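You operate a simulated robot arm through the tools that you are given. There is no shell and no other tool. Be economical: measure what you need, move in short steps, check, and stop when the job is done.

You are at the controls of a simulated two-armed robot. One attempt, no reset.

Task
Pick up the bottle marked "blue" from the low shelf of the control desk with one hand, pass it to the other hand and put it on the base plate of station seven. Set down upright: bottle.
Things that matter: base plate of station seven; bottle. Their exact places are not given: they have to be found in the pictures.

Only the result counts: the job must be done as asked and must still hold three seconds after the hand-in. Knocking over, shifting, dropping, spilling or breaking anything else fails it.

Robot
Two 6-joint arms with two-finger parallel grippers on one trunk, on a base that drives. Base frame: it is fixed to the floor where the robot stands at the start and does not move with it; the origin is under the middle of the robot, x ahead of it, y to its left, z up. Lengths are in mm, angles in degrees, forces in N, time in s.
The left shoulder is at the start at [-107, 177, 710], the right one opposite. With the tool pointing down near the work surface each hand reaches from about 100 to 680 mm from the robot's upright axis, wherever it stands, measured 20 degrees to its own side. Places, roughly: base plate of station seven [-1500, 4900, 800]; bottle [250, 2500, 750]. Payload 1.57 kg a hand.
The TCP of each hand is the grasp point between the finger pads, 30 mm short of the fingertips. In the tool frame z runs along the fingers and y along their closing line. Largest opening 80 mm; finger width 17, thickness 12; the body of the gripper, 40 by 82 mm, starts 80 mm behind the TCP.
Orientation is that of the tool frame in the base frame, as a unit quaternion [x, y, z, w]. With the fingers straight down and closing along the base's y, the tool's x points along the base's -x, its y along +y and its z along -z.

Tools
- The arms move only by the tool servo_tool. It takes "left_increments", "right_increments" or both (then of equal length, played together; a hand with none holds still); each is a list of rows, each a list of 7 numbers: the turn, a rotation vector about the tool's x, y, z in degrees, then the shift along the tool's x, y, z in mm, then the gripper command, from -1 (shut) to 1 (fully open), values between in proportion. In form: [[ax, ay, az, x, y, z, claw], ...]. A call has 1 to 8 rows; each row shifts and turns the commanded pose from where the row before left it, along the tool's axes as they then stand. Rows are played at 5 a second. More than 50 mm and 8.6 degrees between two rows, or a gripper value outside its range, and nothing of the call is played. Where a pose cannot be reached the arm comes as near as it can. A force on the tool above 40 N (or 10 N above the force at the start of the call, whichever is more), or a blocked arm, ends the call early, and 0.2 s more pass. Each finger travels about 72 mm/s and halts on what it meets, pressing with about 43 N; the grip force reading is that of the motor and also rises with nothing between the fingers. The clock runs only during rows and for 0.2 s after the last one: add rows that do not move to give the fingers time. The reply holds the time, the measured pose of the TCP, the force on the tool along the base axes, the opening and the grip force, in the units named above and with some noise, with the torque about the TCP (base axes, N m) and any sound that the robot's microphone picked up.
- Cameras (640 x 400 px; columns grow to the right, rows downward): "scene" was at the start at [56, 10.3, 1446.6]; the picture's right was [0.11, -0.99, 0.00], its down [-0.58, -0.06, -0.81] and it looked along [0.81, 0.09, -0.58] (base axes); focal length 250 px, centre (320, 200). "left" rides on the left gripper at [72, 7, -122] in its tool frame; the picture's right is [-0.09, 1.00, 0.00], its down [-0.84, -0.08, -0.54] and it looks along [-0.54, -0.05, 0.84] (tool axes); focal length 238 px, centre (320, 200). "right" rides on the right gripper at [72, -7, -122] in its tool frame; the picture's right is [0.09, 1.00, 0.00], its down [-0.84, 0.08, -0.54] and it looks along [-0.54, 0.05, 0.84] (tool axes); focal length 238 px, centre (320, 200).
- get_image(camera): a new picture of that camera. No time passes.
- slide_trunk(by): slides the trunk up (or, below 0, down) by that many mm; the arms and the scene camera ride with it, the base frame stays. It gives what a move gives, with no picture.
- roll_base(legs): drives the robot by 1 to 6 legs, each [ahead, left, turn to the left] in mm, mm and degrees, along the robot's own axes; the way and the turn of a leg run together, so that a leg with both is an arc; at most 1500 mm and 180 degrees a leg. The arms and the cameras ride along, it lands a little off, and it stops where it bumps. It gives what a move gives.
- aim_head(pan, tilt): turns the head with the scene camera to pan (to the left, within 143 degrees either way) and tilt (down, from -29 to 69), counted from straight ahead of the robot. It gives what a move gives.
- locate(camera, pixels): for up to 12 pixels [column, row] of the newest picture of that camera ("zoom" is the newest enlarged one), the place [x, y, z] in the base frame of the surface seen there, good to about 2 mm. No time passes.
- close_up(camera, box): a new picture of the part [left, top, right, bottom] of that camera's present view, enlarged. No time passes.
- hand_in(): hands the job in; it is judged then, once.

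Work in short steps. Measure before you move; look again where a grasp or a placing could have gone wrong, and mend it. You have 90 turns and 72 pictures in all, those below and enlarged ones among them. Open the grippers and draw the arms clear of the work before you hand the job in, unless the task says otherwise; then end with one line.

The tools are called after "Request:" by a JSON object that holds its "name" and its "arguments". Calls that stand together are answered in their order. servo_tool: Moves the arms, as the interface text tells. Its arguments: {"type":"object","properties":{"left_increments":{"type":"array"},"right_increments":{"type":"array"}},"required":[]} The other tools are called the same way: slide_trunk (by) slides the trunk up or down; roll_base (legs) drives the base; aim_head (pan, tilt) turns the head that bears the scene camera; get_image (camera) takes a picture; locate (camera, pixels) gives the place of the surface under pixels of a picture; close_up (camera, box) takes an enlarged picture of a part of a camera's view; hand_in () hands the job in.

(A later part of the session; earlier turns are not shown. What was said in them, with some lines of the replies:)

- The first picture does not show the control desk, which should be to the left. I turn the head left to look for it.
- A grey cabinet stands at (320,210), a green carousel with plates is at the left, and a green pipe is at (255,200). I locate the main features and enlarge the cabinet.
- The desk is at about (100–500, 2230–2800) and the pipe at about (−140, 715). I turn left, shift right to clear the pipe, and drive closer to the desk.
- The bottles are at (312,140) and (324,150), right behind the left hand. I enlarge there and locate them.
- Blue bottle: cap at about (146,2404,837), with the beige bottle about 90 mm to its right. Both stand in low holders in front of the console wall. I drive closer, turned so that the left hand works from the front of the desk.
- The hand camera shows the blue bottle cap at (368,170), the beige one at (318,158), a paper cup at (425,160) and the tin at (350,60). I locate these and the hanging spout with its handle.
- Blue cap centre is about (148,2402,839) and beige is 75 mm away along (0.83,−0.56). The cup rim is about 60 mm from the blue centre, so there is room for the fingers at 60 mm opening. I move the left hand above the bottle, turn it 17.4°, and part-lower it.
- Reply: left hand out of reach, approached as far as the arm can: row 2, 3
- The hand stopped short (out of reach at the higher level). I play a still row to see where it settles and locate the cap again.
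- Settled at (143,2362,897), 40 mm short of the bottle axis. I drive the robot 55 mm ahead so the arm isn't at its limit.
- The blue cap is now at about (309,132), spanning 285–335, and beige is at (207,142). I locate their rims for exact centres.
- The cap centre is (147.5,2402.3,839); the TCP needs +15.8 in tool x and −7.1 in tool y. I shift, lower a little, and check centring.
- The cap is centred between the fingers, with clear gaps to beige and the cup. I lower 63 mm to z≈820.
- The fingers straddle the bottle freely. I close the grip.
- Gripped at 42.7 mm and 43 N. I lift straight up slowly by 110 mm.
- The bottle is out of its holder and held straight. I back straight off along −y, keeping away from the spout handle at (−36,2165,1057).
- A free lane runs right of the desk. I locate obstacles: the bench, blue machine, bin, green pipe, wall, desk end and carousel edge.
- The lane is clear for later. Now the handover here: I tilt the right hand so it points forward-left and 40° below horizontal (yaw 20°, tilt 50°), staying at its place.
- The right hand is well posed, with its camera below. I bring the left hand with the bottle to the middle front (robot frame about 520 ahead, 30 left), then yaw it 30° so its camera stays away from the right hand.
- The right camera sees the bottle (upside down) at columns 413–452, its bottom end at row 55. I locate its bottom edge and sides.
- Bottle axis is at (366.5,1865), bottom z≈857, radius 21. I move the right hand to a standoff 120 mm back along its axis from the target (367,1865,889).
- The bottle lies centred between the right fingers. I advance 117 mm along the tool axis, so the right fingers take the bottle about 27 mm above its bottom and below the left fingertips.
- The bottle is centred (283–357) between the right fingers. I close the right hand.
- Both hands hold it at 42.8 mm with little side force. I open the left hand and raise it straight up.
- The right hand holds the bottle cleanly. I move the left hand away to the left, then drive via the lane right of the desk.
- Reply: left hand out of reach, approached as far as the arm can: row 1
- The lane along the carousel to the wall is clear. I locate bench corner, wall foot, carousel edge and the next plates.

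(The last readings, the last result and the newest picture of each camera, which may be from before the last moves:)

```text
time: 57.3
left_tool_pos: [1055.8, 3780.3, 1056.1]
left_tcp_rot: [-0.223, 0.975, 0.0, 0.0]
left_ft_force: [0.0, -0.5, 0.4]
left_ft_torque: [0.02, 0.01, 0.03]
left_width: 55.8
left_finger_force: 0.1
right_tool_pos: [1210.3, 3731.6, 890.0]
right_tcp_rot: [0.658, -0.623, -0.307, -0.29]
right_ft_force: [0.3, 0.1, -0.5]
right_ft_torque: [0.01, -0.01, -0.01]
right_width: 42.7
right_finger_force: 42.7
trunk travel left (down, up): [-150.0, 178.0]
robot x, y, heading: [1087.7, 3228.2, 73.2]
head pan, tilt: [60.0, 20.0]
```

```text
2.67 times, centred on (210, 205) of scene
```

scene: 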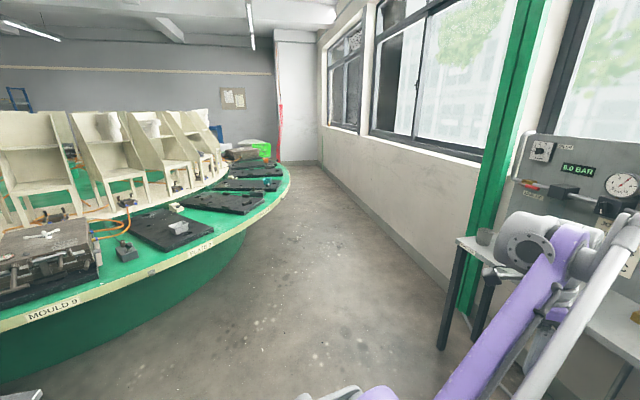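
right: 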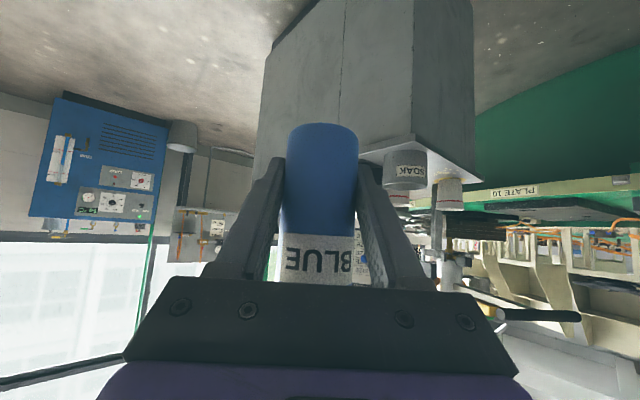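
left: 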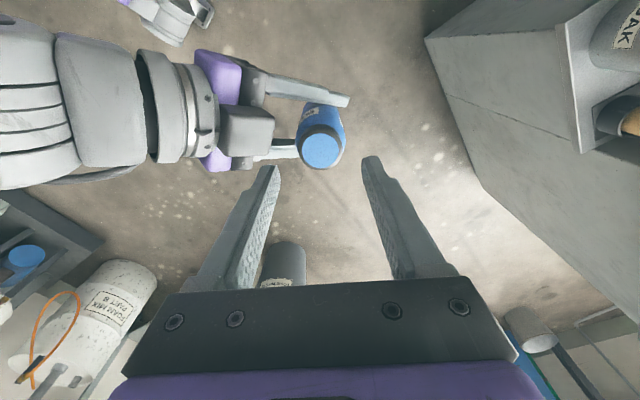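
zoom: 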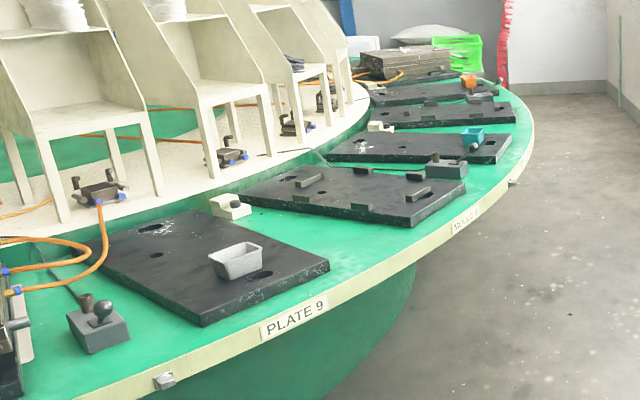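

Plates continue along the edge, and station seven should be near (−1500,4900). I raise the trunk 100 mm for clearance, then turn and drive up the lane.

Request:
{"name": "slide_trunk", "arguments": {"by": 100}}

Request:
{"name": "roll_base", "arguments": {"legs": [[0, 0, 56], [1306, 16, 0], [1172, 141, 0]]}}

Request:
{"name": "aim_head", "arguments": {"pan": 60, "tilt": 30}}

Request:
{"name": "get_image", "arguments": {"camera": "scene"}}

```text
time: 58.6
left_tool_pos: [1057.7, 3779.6, 1155.7]
left_tcp_rot: [-0.224, 0.975, 0.0, 0.0]
left_ft_force: [0.3, -0.3, 0.0]
left_ft_torque: [0.02, -0.02, 0.02]
left_width: 56.1
left_finger_force: 0.1
right_tool_pos: [1210.6, 3731.3, 989.1]
right_tcp_rot: [0.659, -0.623, -0.307, -0.29]
right_ft_force: [-0.1, -0.1, -1.5]
right_ft_torque: [0.01, -0.01, -0.01]
right_width: 43.0
right_finger_force: 42.2
trunk travel left (down, up): [-250.0, 78.0]
robot x, y, heading: [1089.3, 3230.1, 73.0]
head pan, tilt: [60.0, 20.0]
```

```text
time: 73.4
left_tool_pos: [-1112.9, 5304.7, 1155.2]
left_tcp_rot: [-0.664, 0.748, 0.0, 0.0]
left_ft_force: [-0.1, 1.5, 0.7]
left_ft_torque: [-0.05, 0.01, 0.0]
left_width: 56.2
left_finger_force: 0.0
right_tool_pos: [-989.9, 5409.1, 989.7]
right_tcp_rot: [0.877, -0.229, -0.409, -0.107]
right_ft_force: [-0.6, -0.7, -1.3]
right_ft_torque: [-0.04, -0.02, 0.01]
right_width: 43.1
right_finger_force: 42.6
trunk travel left (down, up): [-250.0, 78.0]
robot x, y, heading: [-633.2, 5033.9, 130.8]
head pan, tilt: [60.0, 20.0]
```

```text
time: 74.1
left_tool_pos: [-1113.5, 5305.0, 1156.5]
left_tcp_rot: [-0.664, 0.748, 0.0, 0.0]
left_ft_force: [0.0, 0.4, 0.2]
left_ft_torque: [0.02, -0.01, -0.01]
left_width: 55.8
left_finger_force: 0.1
right_tool_pos: [-989.8, 5408.7, 989.0]
right_tcp_rot: [0.877, -0.23, -0.409, -0.107]
right_ft_force: [-0.4, 0.1, -1.5]
right_ft_torque: [0.0, -0.01, -0.03]
right_width: 43.0
right_finger_force: 43.1
trunk travel left (down, up): [-250.0, 78.0]
robot x, y, heading: [-631.0, 5034.1, 130.8]
head pan, tilt: [60.0, 30.0]
```

```text
39 pictures are left
```

scene: 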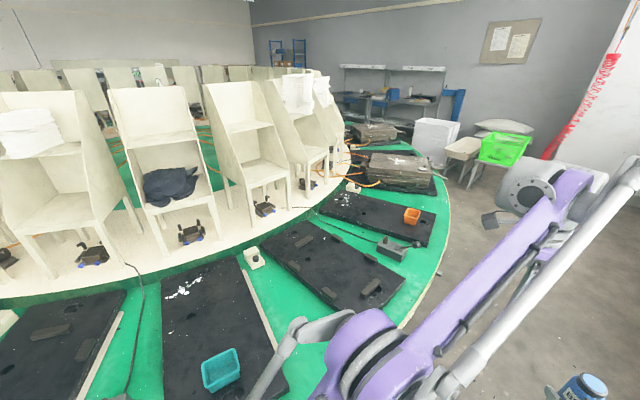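

I see plates at (200,320) with teal box, (330,265), (390,215) with orange box. I locate them to tell which is station seven.

Request:
{"name": "locate", "arguments": {"camera": "scene", "pixels": [[200, 320], [330, 265], [380, 215], [60, 340], [221, 370], [411, 216], [390, 250], [400, 170], [440, 200], [375, 130], [280, 60], [365, 290]]}}

Request:
{"name": "close_up", "arguments": {"camera": "scene", "box": [240, 110, 480, 330]}}

```text
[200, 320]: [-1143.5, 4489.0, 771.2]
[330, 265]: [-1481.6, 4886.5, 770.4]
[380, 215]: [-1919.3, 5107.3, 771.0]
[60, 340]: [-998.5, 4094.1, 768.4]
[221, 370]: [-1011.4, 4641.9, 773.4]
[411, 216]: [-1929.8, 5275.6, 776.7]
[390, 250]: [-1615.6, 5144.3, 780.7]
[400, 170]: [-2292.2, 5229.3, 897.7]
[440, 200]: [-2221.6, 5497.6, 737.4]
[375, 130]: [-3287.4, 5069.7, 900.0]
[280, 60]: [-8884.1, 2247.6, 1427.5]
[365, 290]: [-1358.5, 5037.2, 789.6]
```

```text
1.82 times, centred on (360, 220) of scene
```

zoom: 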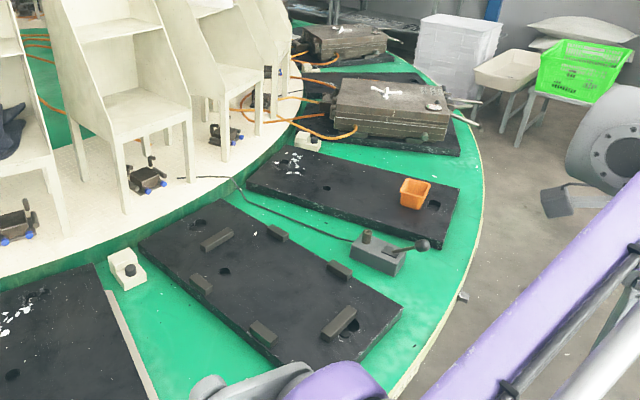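

The candidates are the plate with stop blocks near (−1480,4890) and the one with the orange box near (−1920,5110). The rim labels decide, so I drive outward a little and look at the rim.

Request:
{"name": "roll_base", "arguments": {"legs": [[728, -74, 0]]}}

Request:
{"name": "aim_head", "arguments": {"pan": 105, "tilt": 35}}

Request:
{"name": "get_image", "arguments": {"camera": "scene"}}

```text
time: 78.0
left_tool_pos: [-1529.3, 5899.6, 1156.3]
left_tcp_rot: [-0.666, 0.746, 0.0, 0.0]
left_ft_force: [0.5, 0.1, 0.7]
left_ft_torque: [-0.03, 0.05, 0.0]
left_width: 55.9
left_finger_force: 0.0
right_tool_pos: [-1406.2, 6003.3, 989.5]
right_tcp_rot: [0.877, -0.227, -0.409, -0.106]
right_ft_force: [0.3, 0.1, -2.0]
right_ft_torque: [0.01, 0.02, 0.02]
right_width: 42.6
right_finger_force: 42.9
trunk travel left (down, up): [-250.0, 78.0]
robot x, y, heading: [-1045.6, 5628.4, 130.7]
head pan, tilt: [60.0, 30.0]
```

```text
time: 79.2
left_tool_pos: [-1528.0, 5899.7, 1157.1]
left_tcp_rot: [-0.665, 0.747, 0.0, 0.0]
left_ft_force: [-0.7, -0.3, 0.2]
left_ft_torque: [0.01, -0.04, 0.0]
left_width: 56.3
left_finger_force: 0.0
right_tool_pos: [-1405.6, 6002.9, 989.2]
right_tcp_rot: [0.877, -0.228, -0.409, -0.106]
right_ft_force: [-0.1, -0.5, -2.6]
right_ft_torque: [-0.01, 0.01, 0.0]
right_width: 42.9
right_finger_force: 42.8
trunk travel left (down, up): [-250.0, 78.0]
robot x, y, heading: [-1048.4, 5631.4, 130.9]
head pan, tilt: [105.0, 35.0]
```

```text
37 pictures are left
```

scene: 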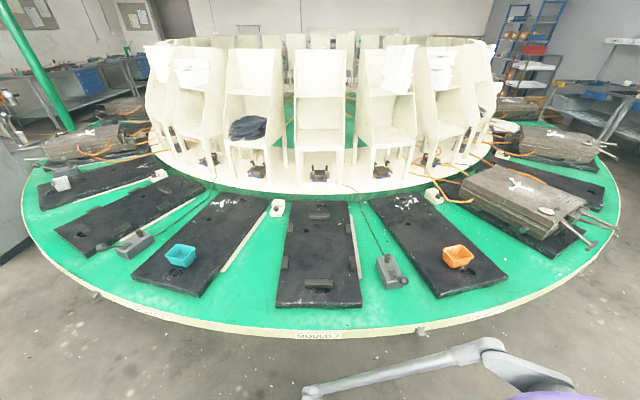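

A label is at (318,335) under the centre plate. I enlarge the rim.

Request:
{"name": "close_up", "arguments": {"camera": "scene", "box": [260, 290, 380, 360]}}

Request:
{"name": "close_up", "arguments": {"camera": "scene", "box": [120, 200, 520, 350]}}

```text
5.33 times, centred on (320, 325) of scene
```

zoom: 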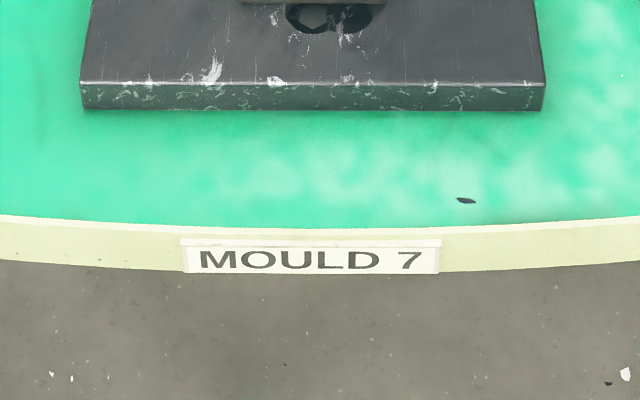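

```text
1.60 times, centred on (320, 275) of scene
```

zoom: 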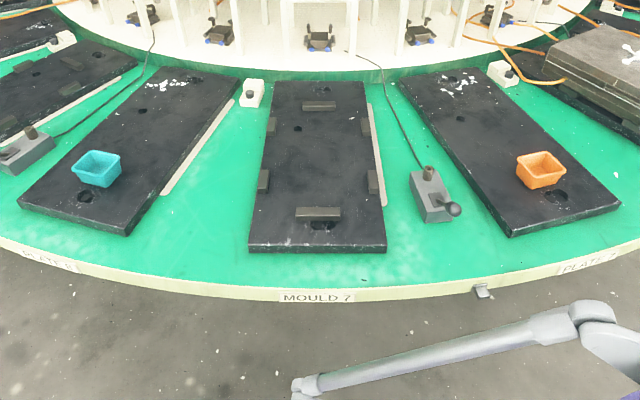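

The centre plate is labelled "MOULD 7". I read the neighbouring labels as well to settle which plate is meant.

Request:
{"name": "close_up", "arguments": {"camera": "scene", "box": [430, 280, 560, 350]}}

Request:
{"name": "close_up", "arguments": {"camera": "scene", "box": [250, 140, 390, 320]}}

Request:
{"name": "locate", "arguments": {"camera": "scene", "pixels": [[276, 306], [361, 306], [285, 202], [348, 202], [318, 245], [430, 245], [380, 200], [415, 197], [505, 278], [440, 297], [318, 283], [318, 214]]}}

```text
4.92 times, centred on (495, 315) of scene
```

zoom: 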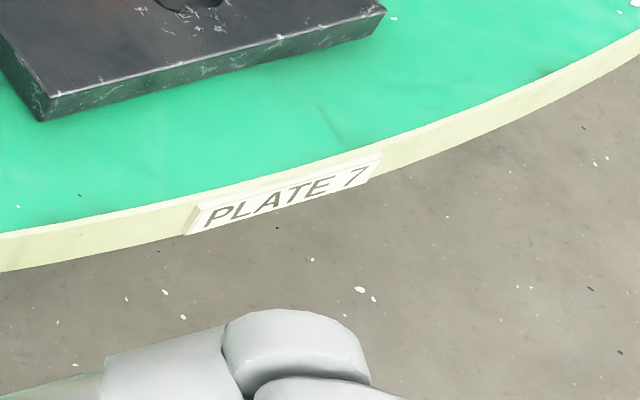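

```text
2.22 times, centred on (320, 230) of scene
```

zoom: 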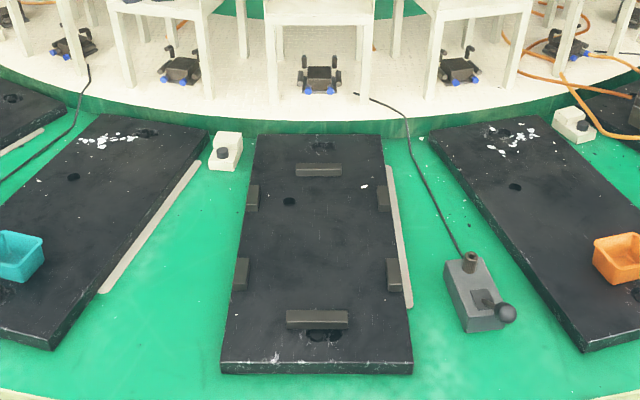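

```text
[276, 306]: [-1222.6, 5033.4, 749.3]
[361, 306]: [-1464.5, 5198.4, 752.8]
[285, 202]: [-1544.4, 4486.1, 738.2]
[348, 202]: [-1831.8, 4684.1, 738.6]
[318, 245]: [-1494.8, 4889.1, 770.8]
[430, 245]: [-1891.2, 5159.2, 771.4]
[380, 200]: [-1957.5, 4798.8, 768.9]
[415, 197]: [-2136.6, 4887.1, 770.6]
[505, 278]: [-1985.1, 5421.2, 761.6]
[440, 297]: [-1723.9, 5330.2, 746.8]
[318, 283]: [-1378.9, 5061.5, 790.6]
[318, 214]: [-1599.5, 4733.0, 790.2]
```

The "MOULD 7" plate has its centre at about (−1490,4895), exactly at the given hint, and it is a bare base plate with stops, so it is the target; "PLATE 7" is 450 mm off. I turn to face it (heading about 237°).

Request:
{"name": "roll_base", "arguments": {"legs": [[0, 0, 106]]}}

Request:
{"name": "aim_head", "arguments": {"pan": 0, "tilt": 45}}

Request:
{"name": "get_image", "arguments": {"camera": "scene"}}

```text
time: 84.1
left_tool_pos: [-1154.8, 5090.9, 1156.6]
left_tcp_rot: [0.995, 0.098, -0.001, 0.0]
left_ft_force: [0.1, 0.4, 0.2]
left_ft_torque: [0.05, -0.01, -0.03]
left_width: 56.1
left_finger_force: 0.1
right_tool_pos: [-1288.8, 5176.2, 990.2]
right_tcp_rot: [0.7, 0.575, -0.326, 0.269]
right_ft_force: [-0.4, -0.7, -1.5]
right_ft_torque: [-0.01, -0.01, 0.02]
right_width: 42.7
right_finger_force: 42.7
trunk travel left (down, up): [-250.0, 78.0]
robot x, y, heading: [-1046.7, 5632.5, -121.1]
head pan, tilt: [105.0, 35.0]
```

```text
time: 85.9
left_tool_pos: [-1153.6, 5090.7, 1156.3]
left_tcp_rot: [0.995, 0.099, 0.0, 0.0]
left_ft_force: [0.0, -0.4, 0.2]
left_ft_torque: [0.04, 0.04, 0.01]
left_width: 56.2
left_finger_force: 0.1
right_tool_pos: [-1290.3, 5175.5, 990.0]
right_tcp_rot: [0.7, 0.575, -0.326, 0.269]
right_ft_force: [-0.3, 0.7, -2.0]
right_ft_torque: [0.02, 0.02, 0.03]
right_width: 42.5
right_finger_force: 42.7
trunk travel left (down, up): [-250.0, 78.0]
robot x, y, heading: [-1050.0, 5629.8, -121.4]
head pan, tilt: [0.0, 45.0]
```

```text
32 pictures are left
```

scene: 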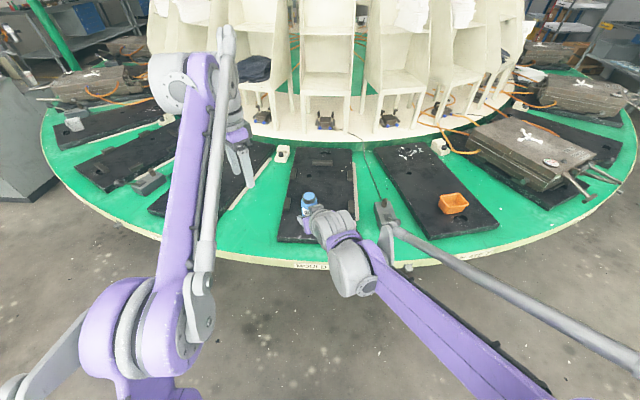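

Right TCP at (−1290,5175); target is 333 ahead and 22 right. I drive 315 ahead and 22 right, keeping the bottle about 180 mm above the plate.

Request:
{"name": "roll_base", "arguments": {"legs": [[315, -22, 0]]}}

Request:
{"name": "get_image", "arguments": {"camera": "scene"}}

Request:
{"name": "get_image", "arguments": {"camera": "right"}}

```text
time: 88.0
left_tool_pos: [-1338.4, 4836.8, 1156.3]
left_tcp_rot: [0.995, 0.097, 0.001, 0.0]
left_ft_force: [-0.7, -0.1, 0.2]
left_ft_torque: [0.03, 0.01, 0.03]
left_width: 56.2
left_finger_force: 0.0
right_tool_pos: [-1474.4, 4922.8, 989.9]
right_tcp_rot: [0.702, 0.573, -0.327, 0.268]
right_ft_force: [-0.3, 0.7, -0.9]
right_ft_torque: [0.01, 0.01, 0.02]
right_width: 42.8
right_finger_force: 42.9
trunk travel left (down, up): [-250.0, 78.0]
robot x, y, heading: [-1230.1, 5377.8, -121.5]
head pan, tilt: [0.0, 45.0]
```

```text
31 pictures are left
```

scene: 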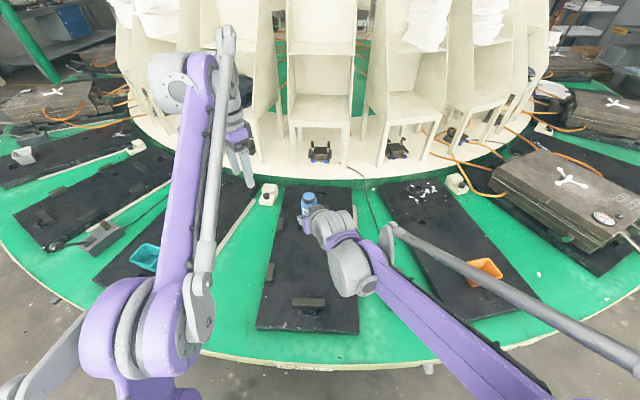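

```text
30 pictures are left
```

right: 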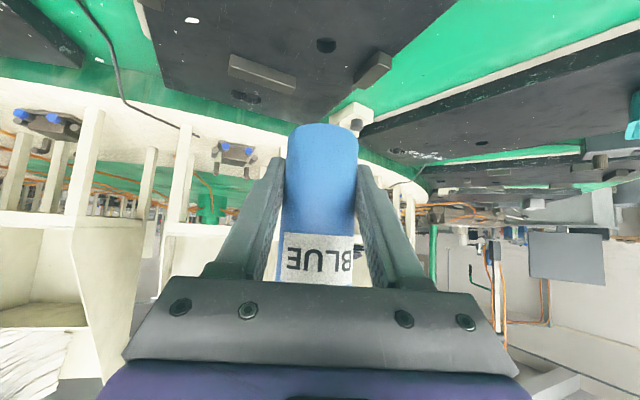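

Bottle is over the plate between the stops. I move 25 mm further inward, then lower the trunk 130 mm and look.

Request:
{"name": "servo_tool", "arguments": {"right_increments": [[0, 0, 0, -7, -5, 8, -1], [0, 0, 0, -8, -5, 9, -1], [0, 0, 0, 0, 0, 0, -1]]}}

Request:
{"name": "slide_trunk", "arguments": {"by": -130}}

Request:
{"name": "get_image", "arguments": {"camera": "scene"}}

Request:
{"name": "get_image", "arguments": {"camera": "right"}}

```text
time: 88.8
left_tool_pos: [-1337.8, 4837.6, 1156.1]
left_tcp_rot: [0.995, 0.096, 0.0, 0.0]
left_ft_force: [-0.3, 0.0, 0.2]
left_ft_torque: [-0.01, 0.01, 0.01]
left_width: 56.1
left_finger_force: 0.1
right_tool_pos: [-1488.7, 4902.0, 989.0]
right_tcp_rot: [0.701, 0.573, -0.328, 0.268]
right_ft_force: [0.5, 0.0, -1.1]
right_ft_torque: [0.01, 0.02, -0.02]
right_width: 43.2
right_finger_force: 42.6
trunk travel left (down, up): [-250.0, 78.0]
robot x, y, heading: [-1229.5, 5374.7, -121.6]
head pan, tilt: [0.0, 45.0]
```

```text
time: 90.4
left_tool_pos: [-1337.2, 4836.5, 1025.8]
left_tcp_rot: [0.995, 0.097, 0.001, 0.0]
left_ft_force: [0.3, 0.2, 0.3]
left_ft_torque: [0.0, 0.03, -0.01]
left_width: 55.8
left_finger_force: 0.1
right_tool_pos: [-1487.6, 4901.3, 861.1]
right_tcp_rot: [0.701, 0.574, -0.327, 0.267]
right_ft_force: [-0.1, -0.1, -1.6]
right_ft_torque: [0.01, 0.01, -0.02]
right_width: 42.8
right_finger_force: 43.7
trunk travel left (down, up): [-120.0, 208.0]
robot x, y, heading: [-1229.4, 5377.8, -121.4]
head pan, tilt: [0.0, 45.0]
```

```text
29 pictures are left
```

scene: 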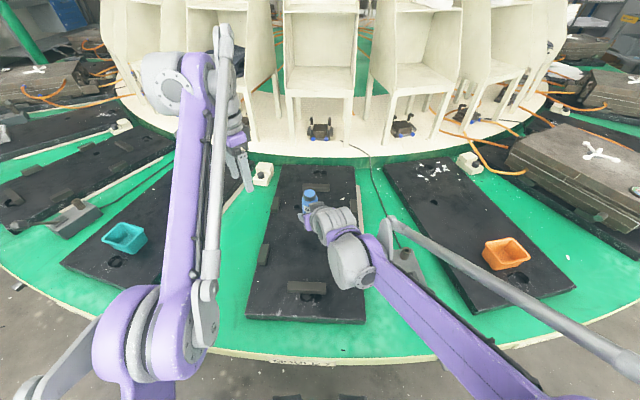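

```text
28 pictures are left
```

right: 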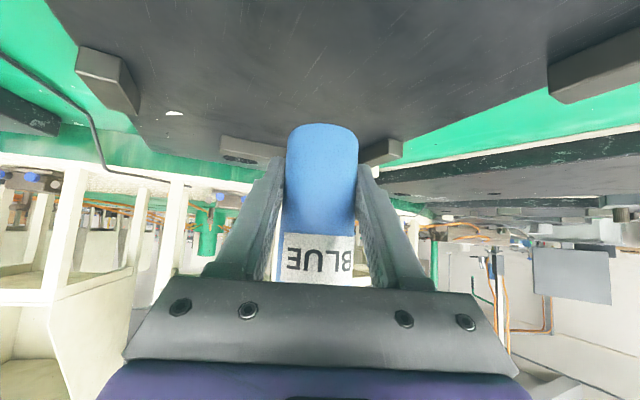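

Below the bottle the plate is clear. I check heights around the lever box at (405,258) and the right arm's lowest parts before the last lowering.

Request:
{"name": "locate", "arguments": {"camera": "scene", "pixels": [[405, 256], [415, 272], [345, 262], [352, 285], [372, 278], [395, 235], [308, 205], [306, 287], [450, 250]]}}

Request:
{"name": "locate", "arguments": {"camera": "right", "pixels": [[322, 128], [322, 100], [322, 60], [322, 10], [322, 124]]}}

Request:
{"name": "close_up", "arguments": {"camera": "scene", "box": [250, 150, 450, 310]}}

```text
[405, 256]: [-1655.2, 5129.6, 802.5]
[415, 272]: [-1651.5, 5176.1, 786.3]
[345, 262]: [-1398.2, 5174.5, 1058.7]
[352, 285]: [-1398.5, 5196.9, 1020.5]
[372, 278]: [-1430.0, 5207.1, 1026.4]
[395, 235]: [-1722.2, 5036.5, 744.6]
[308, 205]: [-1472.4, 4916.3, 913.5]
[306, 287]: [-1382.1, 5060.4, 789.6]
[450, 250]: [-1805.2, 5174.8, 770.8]
```

```text
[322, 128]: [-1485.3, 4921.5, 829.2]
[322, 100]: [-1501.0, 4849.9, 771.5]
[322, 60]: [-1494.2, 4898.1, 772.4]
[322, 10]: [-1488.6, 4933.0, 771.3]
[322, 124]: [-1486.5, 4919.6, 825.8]
```

```text
2.50 times, centred on (350, 230) of scene
```

zoom: 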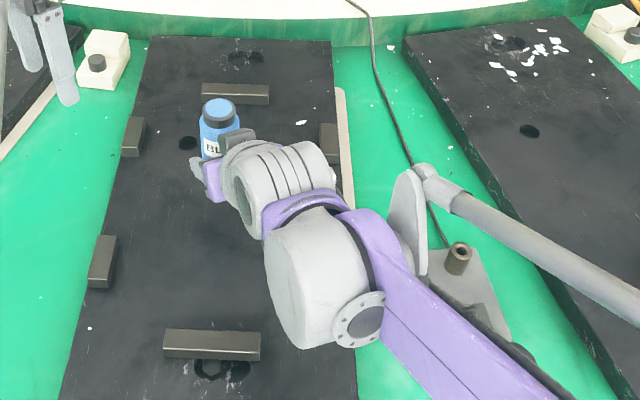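

Bottle bottom is at z≈826–828 and the plate at 771.5 is clear beneath it at (−1488,4905). I lower 46 mm with the hand.

Request:
{"name": "servo_tool", "arguments": {"right_increments": [[0, 0, 0, 8.81, 0, 7.38, -1], [0, 0, 0, 8.81, 0, 7.38, -1], [0, 0, 0, 8.81, 0, 7.38, -1], [0, 0, 0, 8.81, 0, 7.38, -1], [0, 0, 0, 0, 0, 0, -1]]}}

Request:
{"name": "get_image", "arguments": {"camera": "right"}}

Request:
{"name": "locate", "arguments": {"camera": "right", "pixels": [[322, 128], [322, 125], [322, 115], [290, 140], [355, 140]]}}

```text
time: 91.6
left_tool_pos: [-1337.6, 4837.6, 1027.5]
left_tcp_rot: [0.995, 0.096, 0.0, 0.0]
left_ft_force: [0.4, -0.5, -0.6]
left_ft_torque: [0.0, -0.03, 0.02]
left_width: 56.1
left_finger_force: 0.0
right_tool_pos: [-1488.4, 4902.1, 813.5]
right_tcp_rot: [0.703, 0.573, -0.327, 0.267]
right_ft_force: [-0.5, -0.9, -1.6]
right_ft_torque: [0.03, 0.0, 0.02]
right_width: 42.8
right_finger_force: 42.3
trunk travel left (down, up): [-120.0, 208.0]
robot x, y, heading: [-1226.2, 5376.4, -121.2]
head pan, tilt: [0.0, 45.0]
```

```text
26 pictures are left
```

right: 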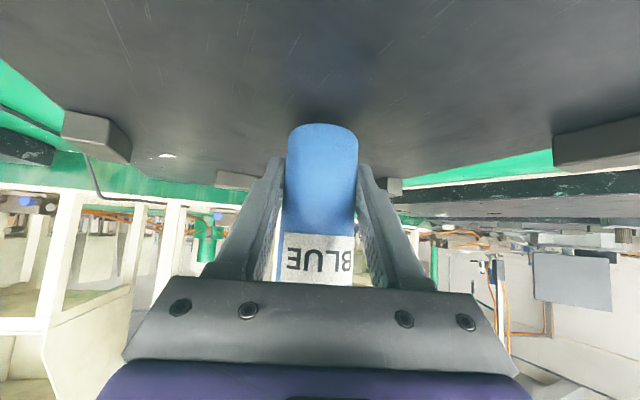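

```text
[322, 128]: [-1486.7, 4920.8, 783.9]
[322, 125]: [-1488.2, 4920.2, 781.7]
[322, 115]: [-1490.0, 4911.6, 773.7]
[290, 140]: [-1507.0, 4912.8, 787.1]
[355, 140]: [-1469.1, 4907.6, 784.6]
```

About 8 mm remain. I creep down in small steps, watching the vertical force.

Request:
{"name": "servo_tool", "arguments": {"right_increments": [[0, 0, 0, 1.53, 0, 1.28, -1], [0, 0, 0, 1.53, 0, 1.28, -1], [0, 0, 0, 1.53, 0, 1.28, -1], [0, 0, 0, 0, 0, 0, -1]]}}

Request:
{"name": "servo_tool", "arguments": {"right_increments": [[0, 0, 0, 0.77, 0, 0.64, -1], [0, 0, 0, 0.77, 0, 0.64, -1], [0, 0, 0, 0, 0, 0, -1]]}}

Request:
{"name": "close_up", "arguments": {"camera": "right", "box": [260, 90, 390, 170]}}

```text
time: 92.6
left_tool_pos: [-1337.4, 4836.6, 1026.5]
left_tcp_rot: [0.995, 0.097, 0.0, 0.001]
left_ft_force: [0.2, -0.5, 0.5]
left_ft_torque: [-0.01, 0.04, -0.01]
left_width: 55.7
left_finger_force: 0.0
right_tool_pos: [-1488.1, 4903.4, 808.4]
right_tcp_rot: [0.702, 0.573, -0.327, 0.268]
right_ft_force: [-0.2, 0.4, -2.1]
right_ft_torque: [0.0, -0.03, 0.01]
right_width: 43.0
right_finger_force: 43.2
trunk travel left (down, up): [-120.0, 208.0]
robot x, y, heading: [-1227.3, 5377.1, -121.5]
head pan, tilt: [0.0, 45.0]
```

```text
time: 93.4
left_tool_pos: [-1337.5, 4836.8, 1026.1]
left_tcp_rot: [0.995, 0.097, 0.0, 0.0]
left_ft_force: [0.5, 0.6, -0.6]
left_ft_torque: [-0.01, 0.01, -0.01]
left_width: 56.0
left_finger_force: 0.0
right_tool_pos: [-1488.3, 4902.2, 806.2]
right_tcp_rot: [0.702, 0.572, -0.328, 0.267]
right_ft_force: [0.7, -0.5, 1.5]
right_ft_torque: [-0.01, -0.06, 0.04]
right_width: 42.9
right_finger_force: 43.1
trunk travel left (down, up): [-120.0, 208.0]
robot x, y, heading: [-1227.5, 5376.7, -121.4]
head pan, tilt: [0.0, 45.0]
```

```text
4.92 times, centred on (325, 130) of right
```

zoom: 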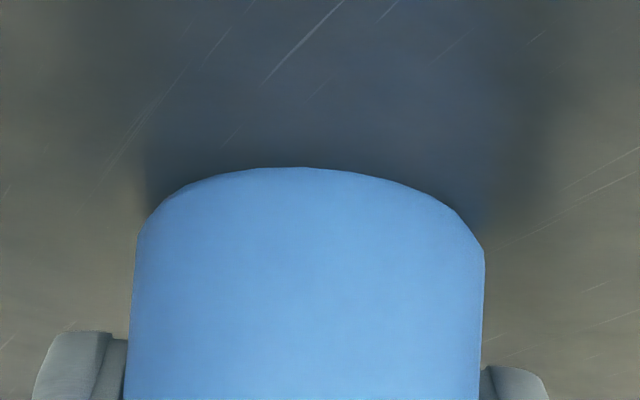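

Vertical force went from −2 to +1.5 N, so contact is just starting. I lower 1 mm more to confirm.

Request:
{"name": "servo_tool", "arguments": {"right_increments": [[0, 0, 0, 0.6, 0, 0.5, -1], [0, 0, 0, 0, 0, 0, -1]]}}

```text
time: 94.0
left_tool_pos: [-1336.8, 4836.7, 1027.4]
left_tcp_rot: [0.995, 0.096, 0.0, 0.001]
left_ft_force: [0.1, 0.3, 0.2]
left_ft_torque: [0.01, -0.01, -0.01]
left_width: 56.0
left_finger_force: 0.0
right_tool_pos: [-1488.0, 4900.8, 807.0]
right_tcp_rot: [0.702, 0.573, -0.327, 0.267]
right_ft_force: [-1.1, -1.5, 14.4]
right_ft_torque: [0.08, -0.13, -0.01]
right_width: 42.8
right_finger_force: 43.0
trunk travel left (down, up): [-120.0, 208.0]
robot x, y, heading: [-1227.0, 5377.1, -121.4]
head pan, tilt: [0.0, 45.0]
```

Contact is firm (14 N). I ease up 0.6 mm and open the right hand, then look.

Request:
{"name": "servo_tool", "arguments": {"right_increments": [[0, 0, 0, -0.5, 0, -0.4, -1], [0, 0, 0, 0, 0, 0, 0.15], [0, 0, 0, 0, 0, 0, 0.35], [0, 0, 0, 0, 0, 0, 0.6], [0, 0, 0, 0, 0, 0, 0.6]]}}

Request:
{"name": "get_image", "arguments": {"camera": "right"}}

```text
time: 95.2
left_tool_pos: [-1338.0, 4836.5, 1027.7]
left_tcp_rot: [0.995, 0.096, 0.0, 0.0]
left_ft_force: [0.4, 0.7, -0.5]
left_ft_torque: [0.0, 0.01, 0.06]
left_width: 55.9
left_finger_force: 0.1
right_tool_pos: [-1488.6, 4902.7, 806.8]
right_tcp_rot: [0.702, 0.573, -0.328, 0.268]
right_ft_force: [-0.8, 0.7, 1.2]
right_ft_torque: [0.01, 0.02, 0.02]
right_width: 64.0
right_finger_force: 0.2
trunk travel left (down, up): [-120.0, 208.0]
robot x, y, heading: [-1227.8, 5378.4, -121.6]
head pan, tilt: [0.0, 45.0]
```

```text
24 pictures are left
```

right: 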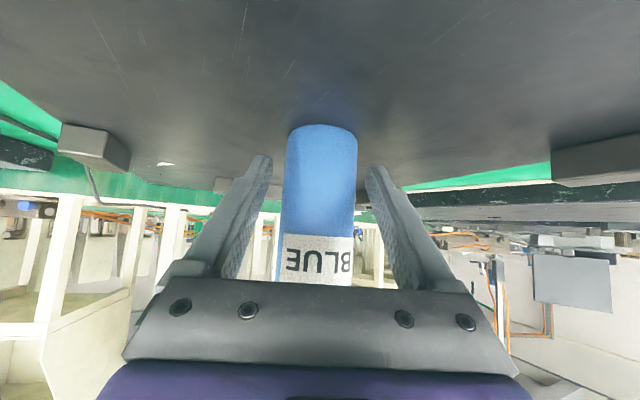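

The bottle stands free between the open fingers. I withdraw backwards and up along the tool axis.

Request:
{"name": "servo_tool", "arguments": {"right_increments": [[0, 0, 0, 0, 0, -15, 0.6], [0, 0, 0, 0, 0, -25, 0.6], [0, 0, 0, 0, 0, -30, 0.6], [0, 0, 0, 0, 0, -30, 0.6], [0, 0, 0, 0, 0, -30, 0.6], [0, 0, 0, 0, 0, 0, 0.6]]}}

Request:
{"name": "get_image", "arguments": {"camera": "right"}}

Request:
{"name": "slide_trunk", "arguments": {"by": 100}}

Request:
{"name": "get_image", "arguments": {"camera": "scene"}}

```text
time: 96.6
left_tool_pos: [-1337.6, 4836.9, 1026.7]
left_tcp_rot: [0.995, 0.097, 0.0, 0.001]
left_ft_force: [0.2, -0.9, -0.4]
left_ft_torque: [0.01, 0.02, 0.01]
left_width: 56.0
left_finger_force: 0.0
right_tool_pos: [-1466.0, 4997.2, 889.4]
right_tcp_rot: [0.702, 0.573, -0.327, 0.268]
right_ft_force: [0.7, -0.3, 0.2]
right_ft_torque: [0.01, 0.01, 0.01]
right_width: 64.0
right_finger_force: 0.1
trunk travel left (down, up): [-120.0, 208.0]
robot x, y, heading: [-1226.4, 5373.8, -121.5]
head pan, tilt: [0.0, 45.0]
```

```text
23 pictures are left
```

right: 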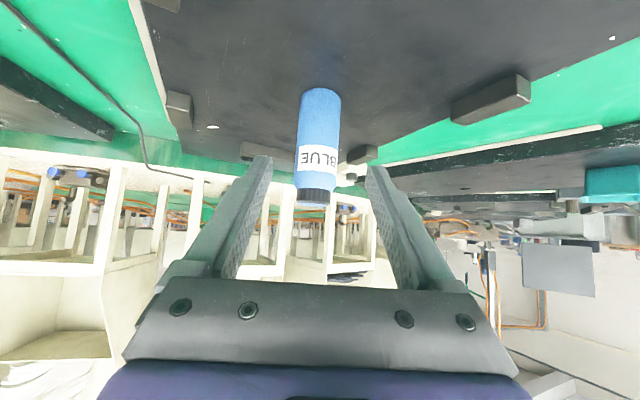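

```text
time: 97.9
left_tool_pos: [-1337.3, 4837.6, 1126.3]
left_tcp_rot: [0.995, 0.095, 0.0, -0.001]
left_ft_force: [0.7, -0.5, -0.4]
left_ft_torque: [0.01, -0.03, 0.02]
left_width: 55.9
left_finger_force: 0.1
right_tool_pos: [-1466.8, 4998.3, 989.1]
right_tcp_rot: [0.703, 0.572, -0.328, 0.267]
right_ft_force: [0.0, 0.4, 0.6]
right_ft_torque: [-0.02, 0.01, 0.0]
right_width: 64.0
right_finger_force: 0.0
trunk travel left (down, up): [-220.0, 108.0]
robot x, y, heading: [-1227.3, 5379.5, -121.4]
head pan, tilt: [0.0, 45.0]
```

```text
22 pictures are left
```

scene: 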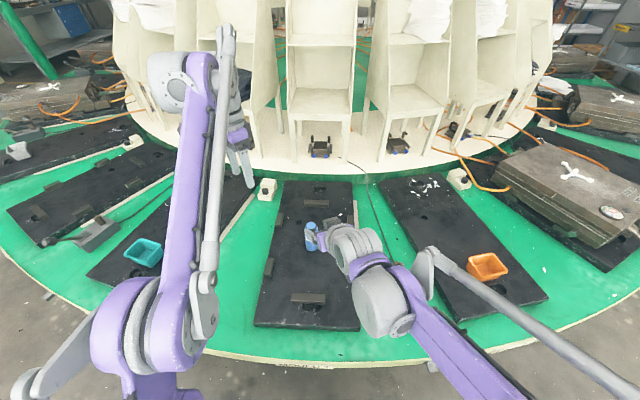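

The bottle stands upright on the plate. I open both grippers fully and back the robot away.

Request:
{"name": "servo_tool", "arguments": {"left_increments": [[0, 0, 0, 0, 0, 0, 1], [0, 0, 0, 0, 0, 0, 1]], "right_increments": [[0, 0, 0, 0, 0, 0, 1], [0, 0, 0, 0, 0, 0, 1]]}}

Request:
{"name": "roll_base", "arguments": {"legs": [[-260, 0, 0]]}}

Request:
{"name": "close_up", "arguments": {"camera": "scene", "box": [220, 100, 440, 280]}}

```text
time: 98.5
left_tool_pos: [-1337.1, 4835.8, 1127.9]
left_tcp_rot: [0.995, 0.096, 0.0, 0.0]
left_ft_force: [0.8, 0.3, 1.0]
left_ft_torque: [0.01, 0.01, 0.02]
left_width: 80.3
left_finger_force: 0.1
right_tool_pos: [-1467.1, 4999.5, 990.4]
right_tcp_rot: [0.702, 0.574, -0.327, 0.268]
right_ft_force: [-0.9, -0.2, 0.7]
right_ft_torque: [0.0, 0.03, 0.01]
right_width: 79.9
right_finger_force: 0.2
trunk travel left (down, up): [-220.0, 108.0]
robot x, y, heading: [-1222.5, 5374.3, -121.6]
head pan, tilt: [0.0, 45.0]
```

```text
time: 100.4
left_tool_pos: [-1202.3, 5058.8, 1126.3]
left_tcp_rot: [0.996, 0.094, 0.0, 0.0]
left_ft_force: [1.1, -0.3, 0.4]
left_ft_torque: [-0.06, -0.02, 0.01]
left_width: 80.1
left_finger_force: 0.0
right_tool_pos: [-1333.6, 5220.3, 988.8]
right_tcp_rot: [0.703, 0.572, -0.328, 0.266]
right_ft_force: [0.1, 1.1, -0.5]
right_ft_torque: [-0.01, 0.02, -0.01]
right_width: 80.2
right_finger_force: 0.0
trunk travel left (down, up): [-220.0, 108.0]
robot x, y, heading: [-1092.4, 5596.0, -121.6]
head pan, tilt: [0.0, 45.0]
```

```text
2.22 times, centred on (330, 190) of scene
```

zoom: 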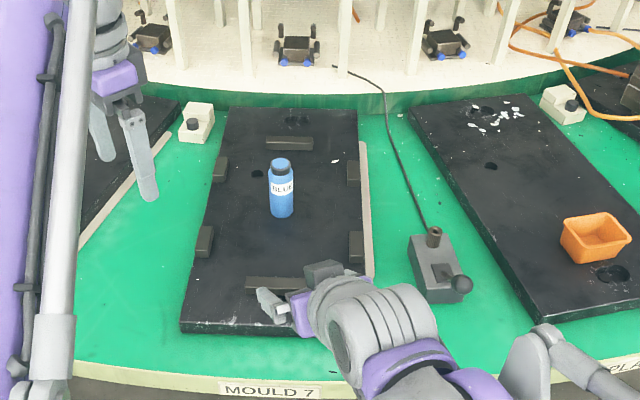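

The picture shows the blue bottle standing upright on the station-seven base plate, and nothing around it has moved. Both arms are clear and the grippers are open, so I hand in.

Request:
{"name": "hand_in", "arguments": {}}

```text
The job is handed in.
```

I picked up the blue bottle from the low shelf with the left hand, passed it to the right, and set it upright on the bare base plate labelled "MOULD 7". I took that as station seven's base plate because it matches the given position; the plate labelled "PLATE 7" is about 450 mm away.
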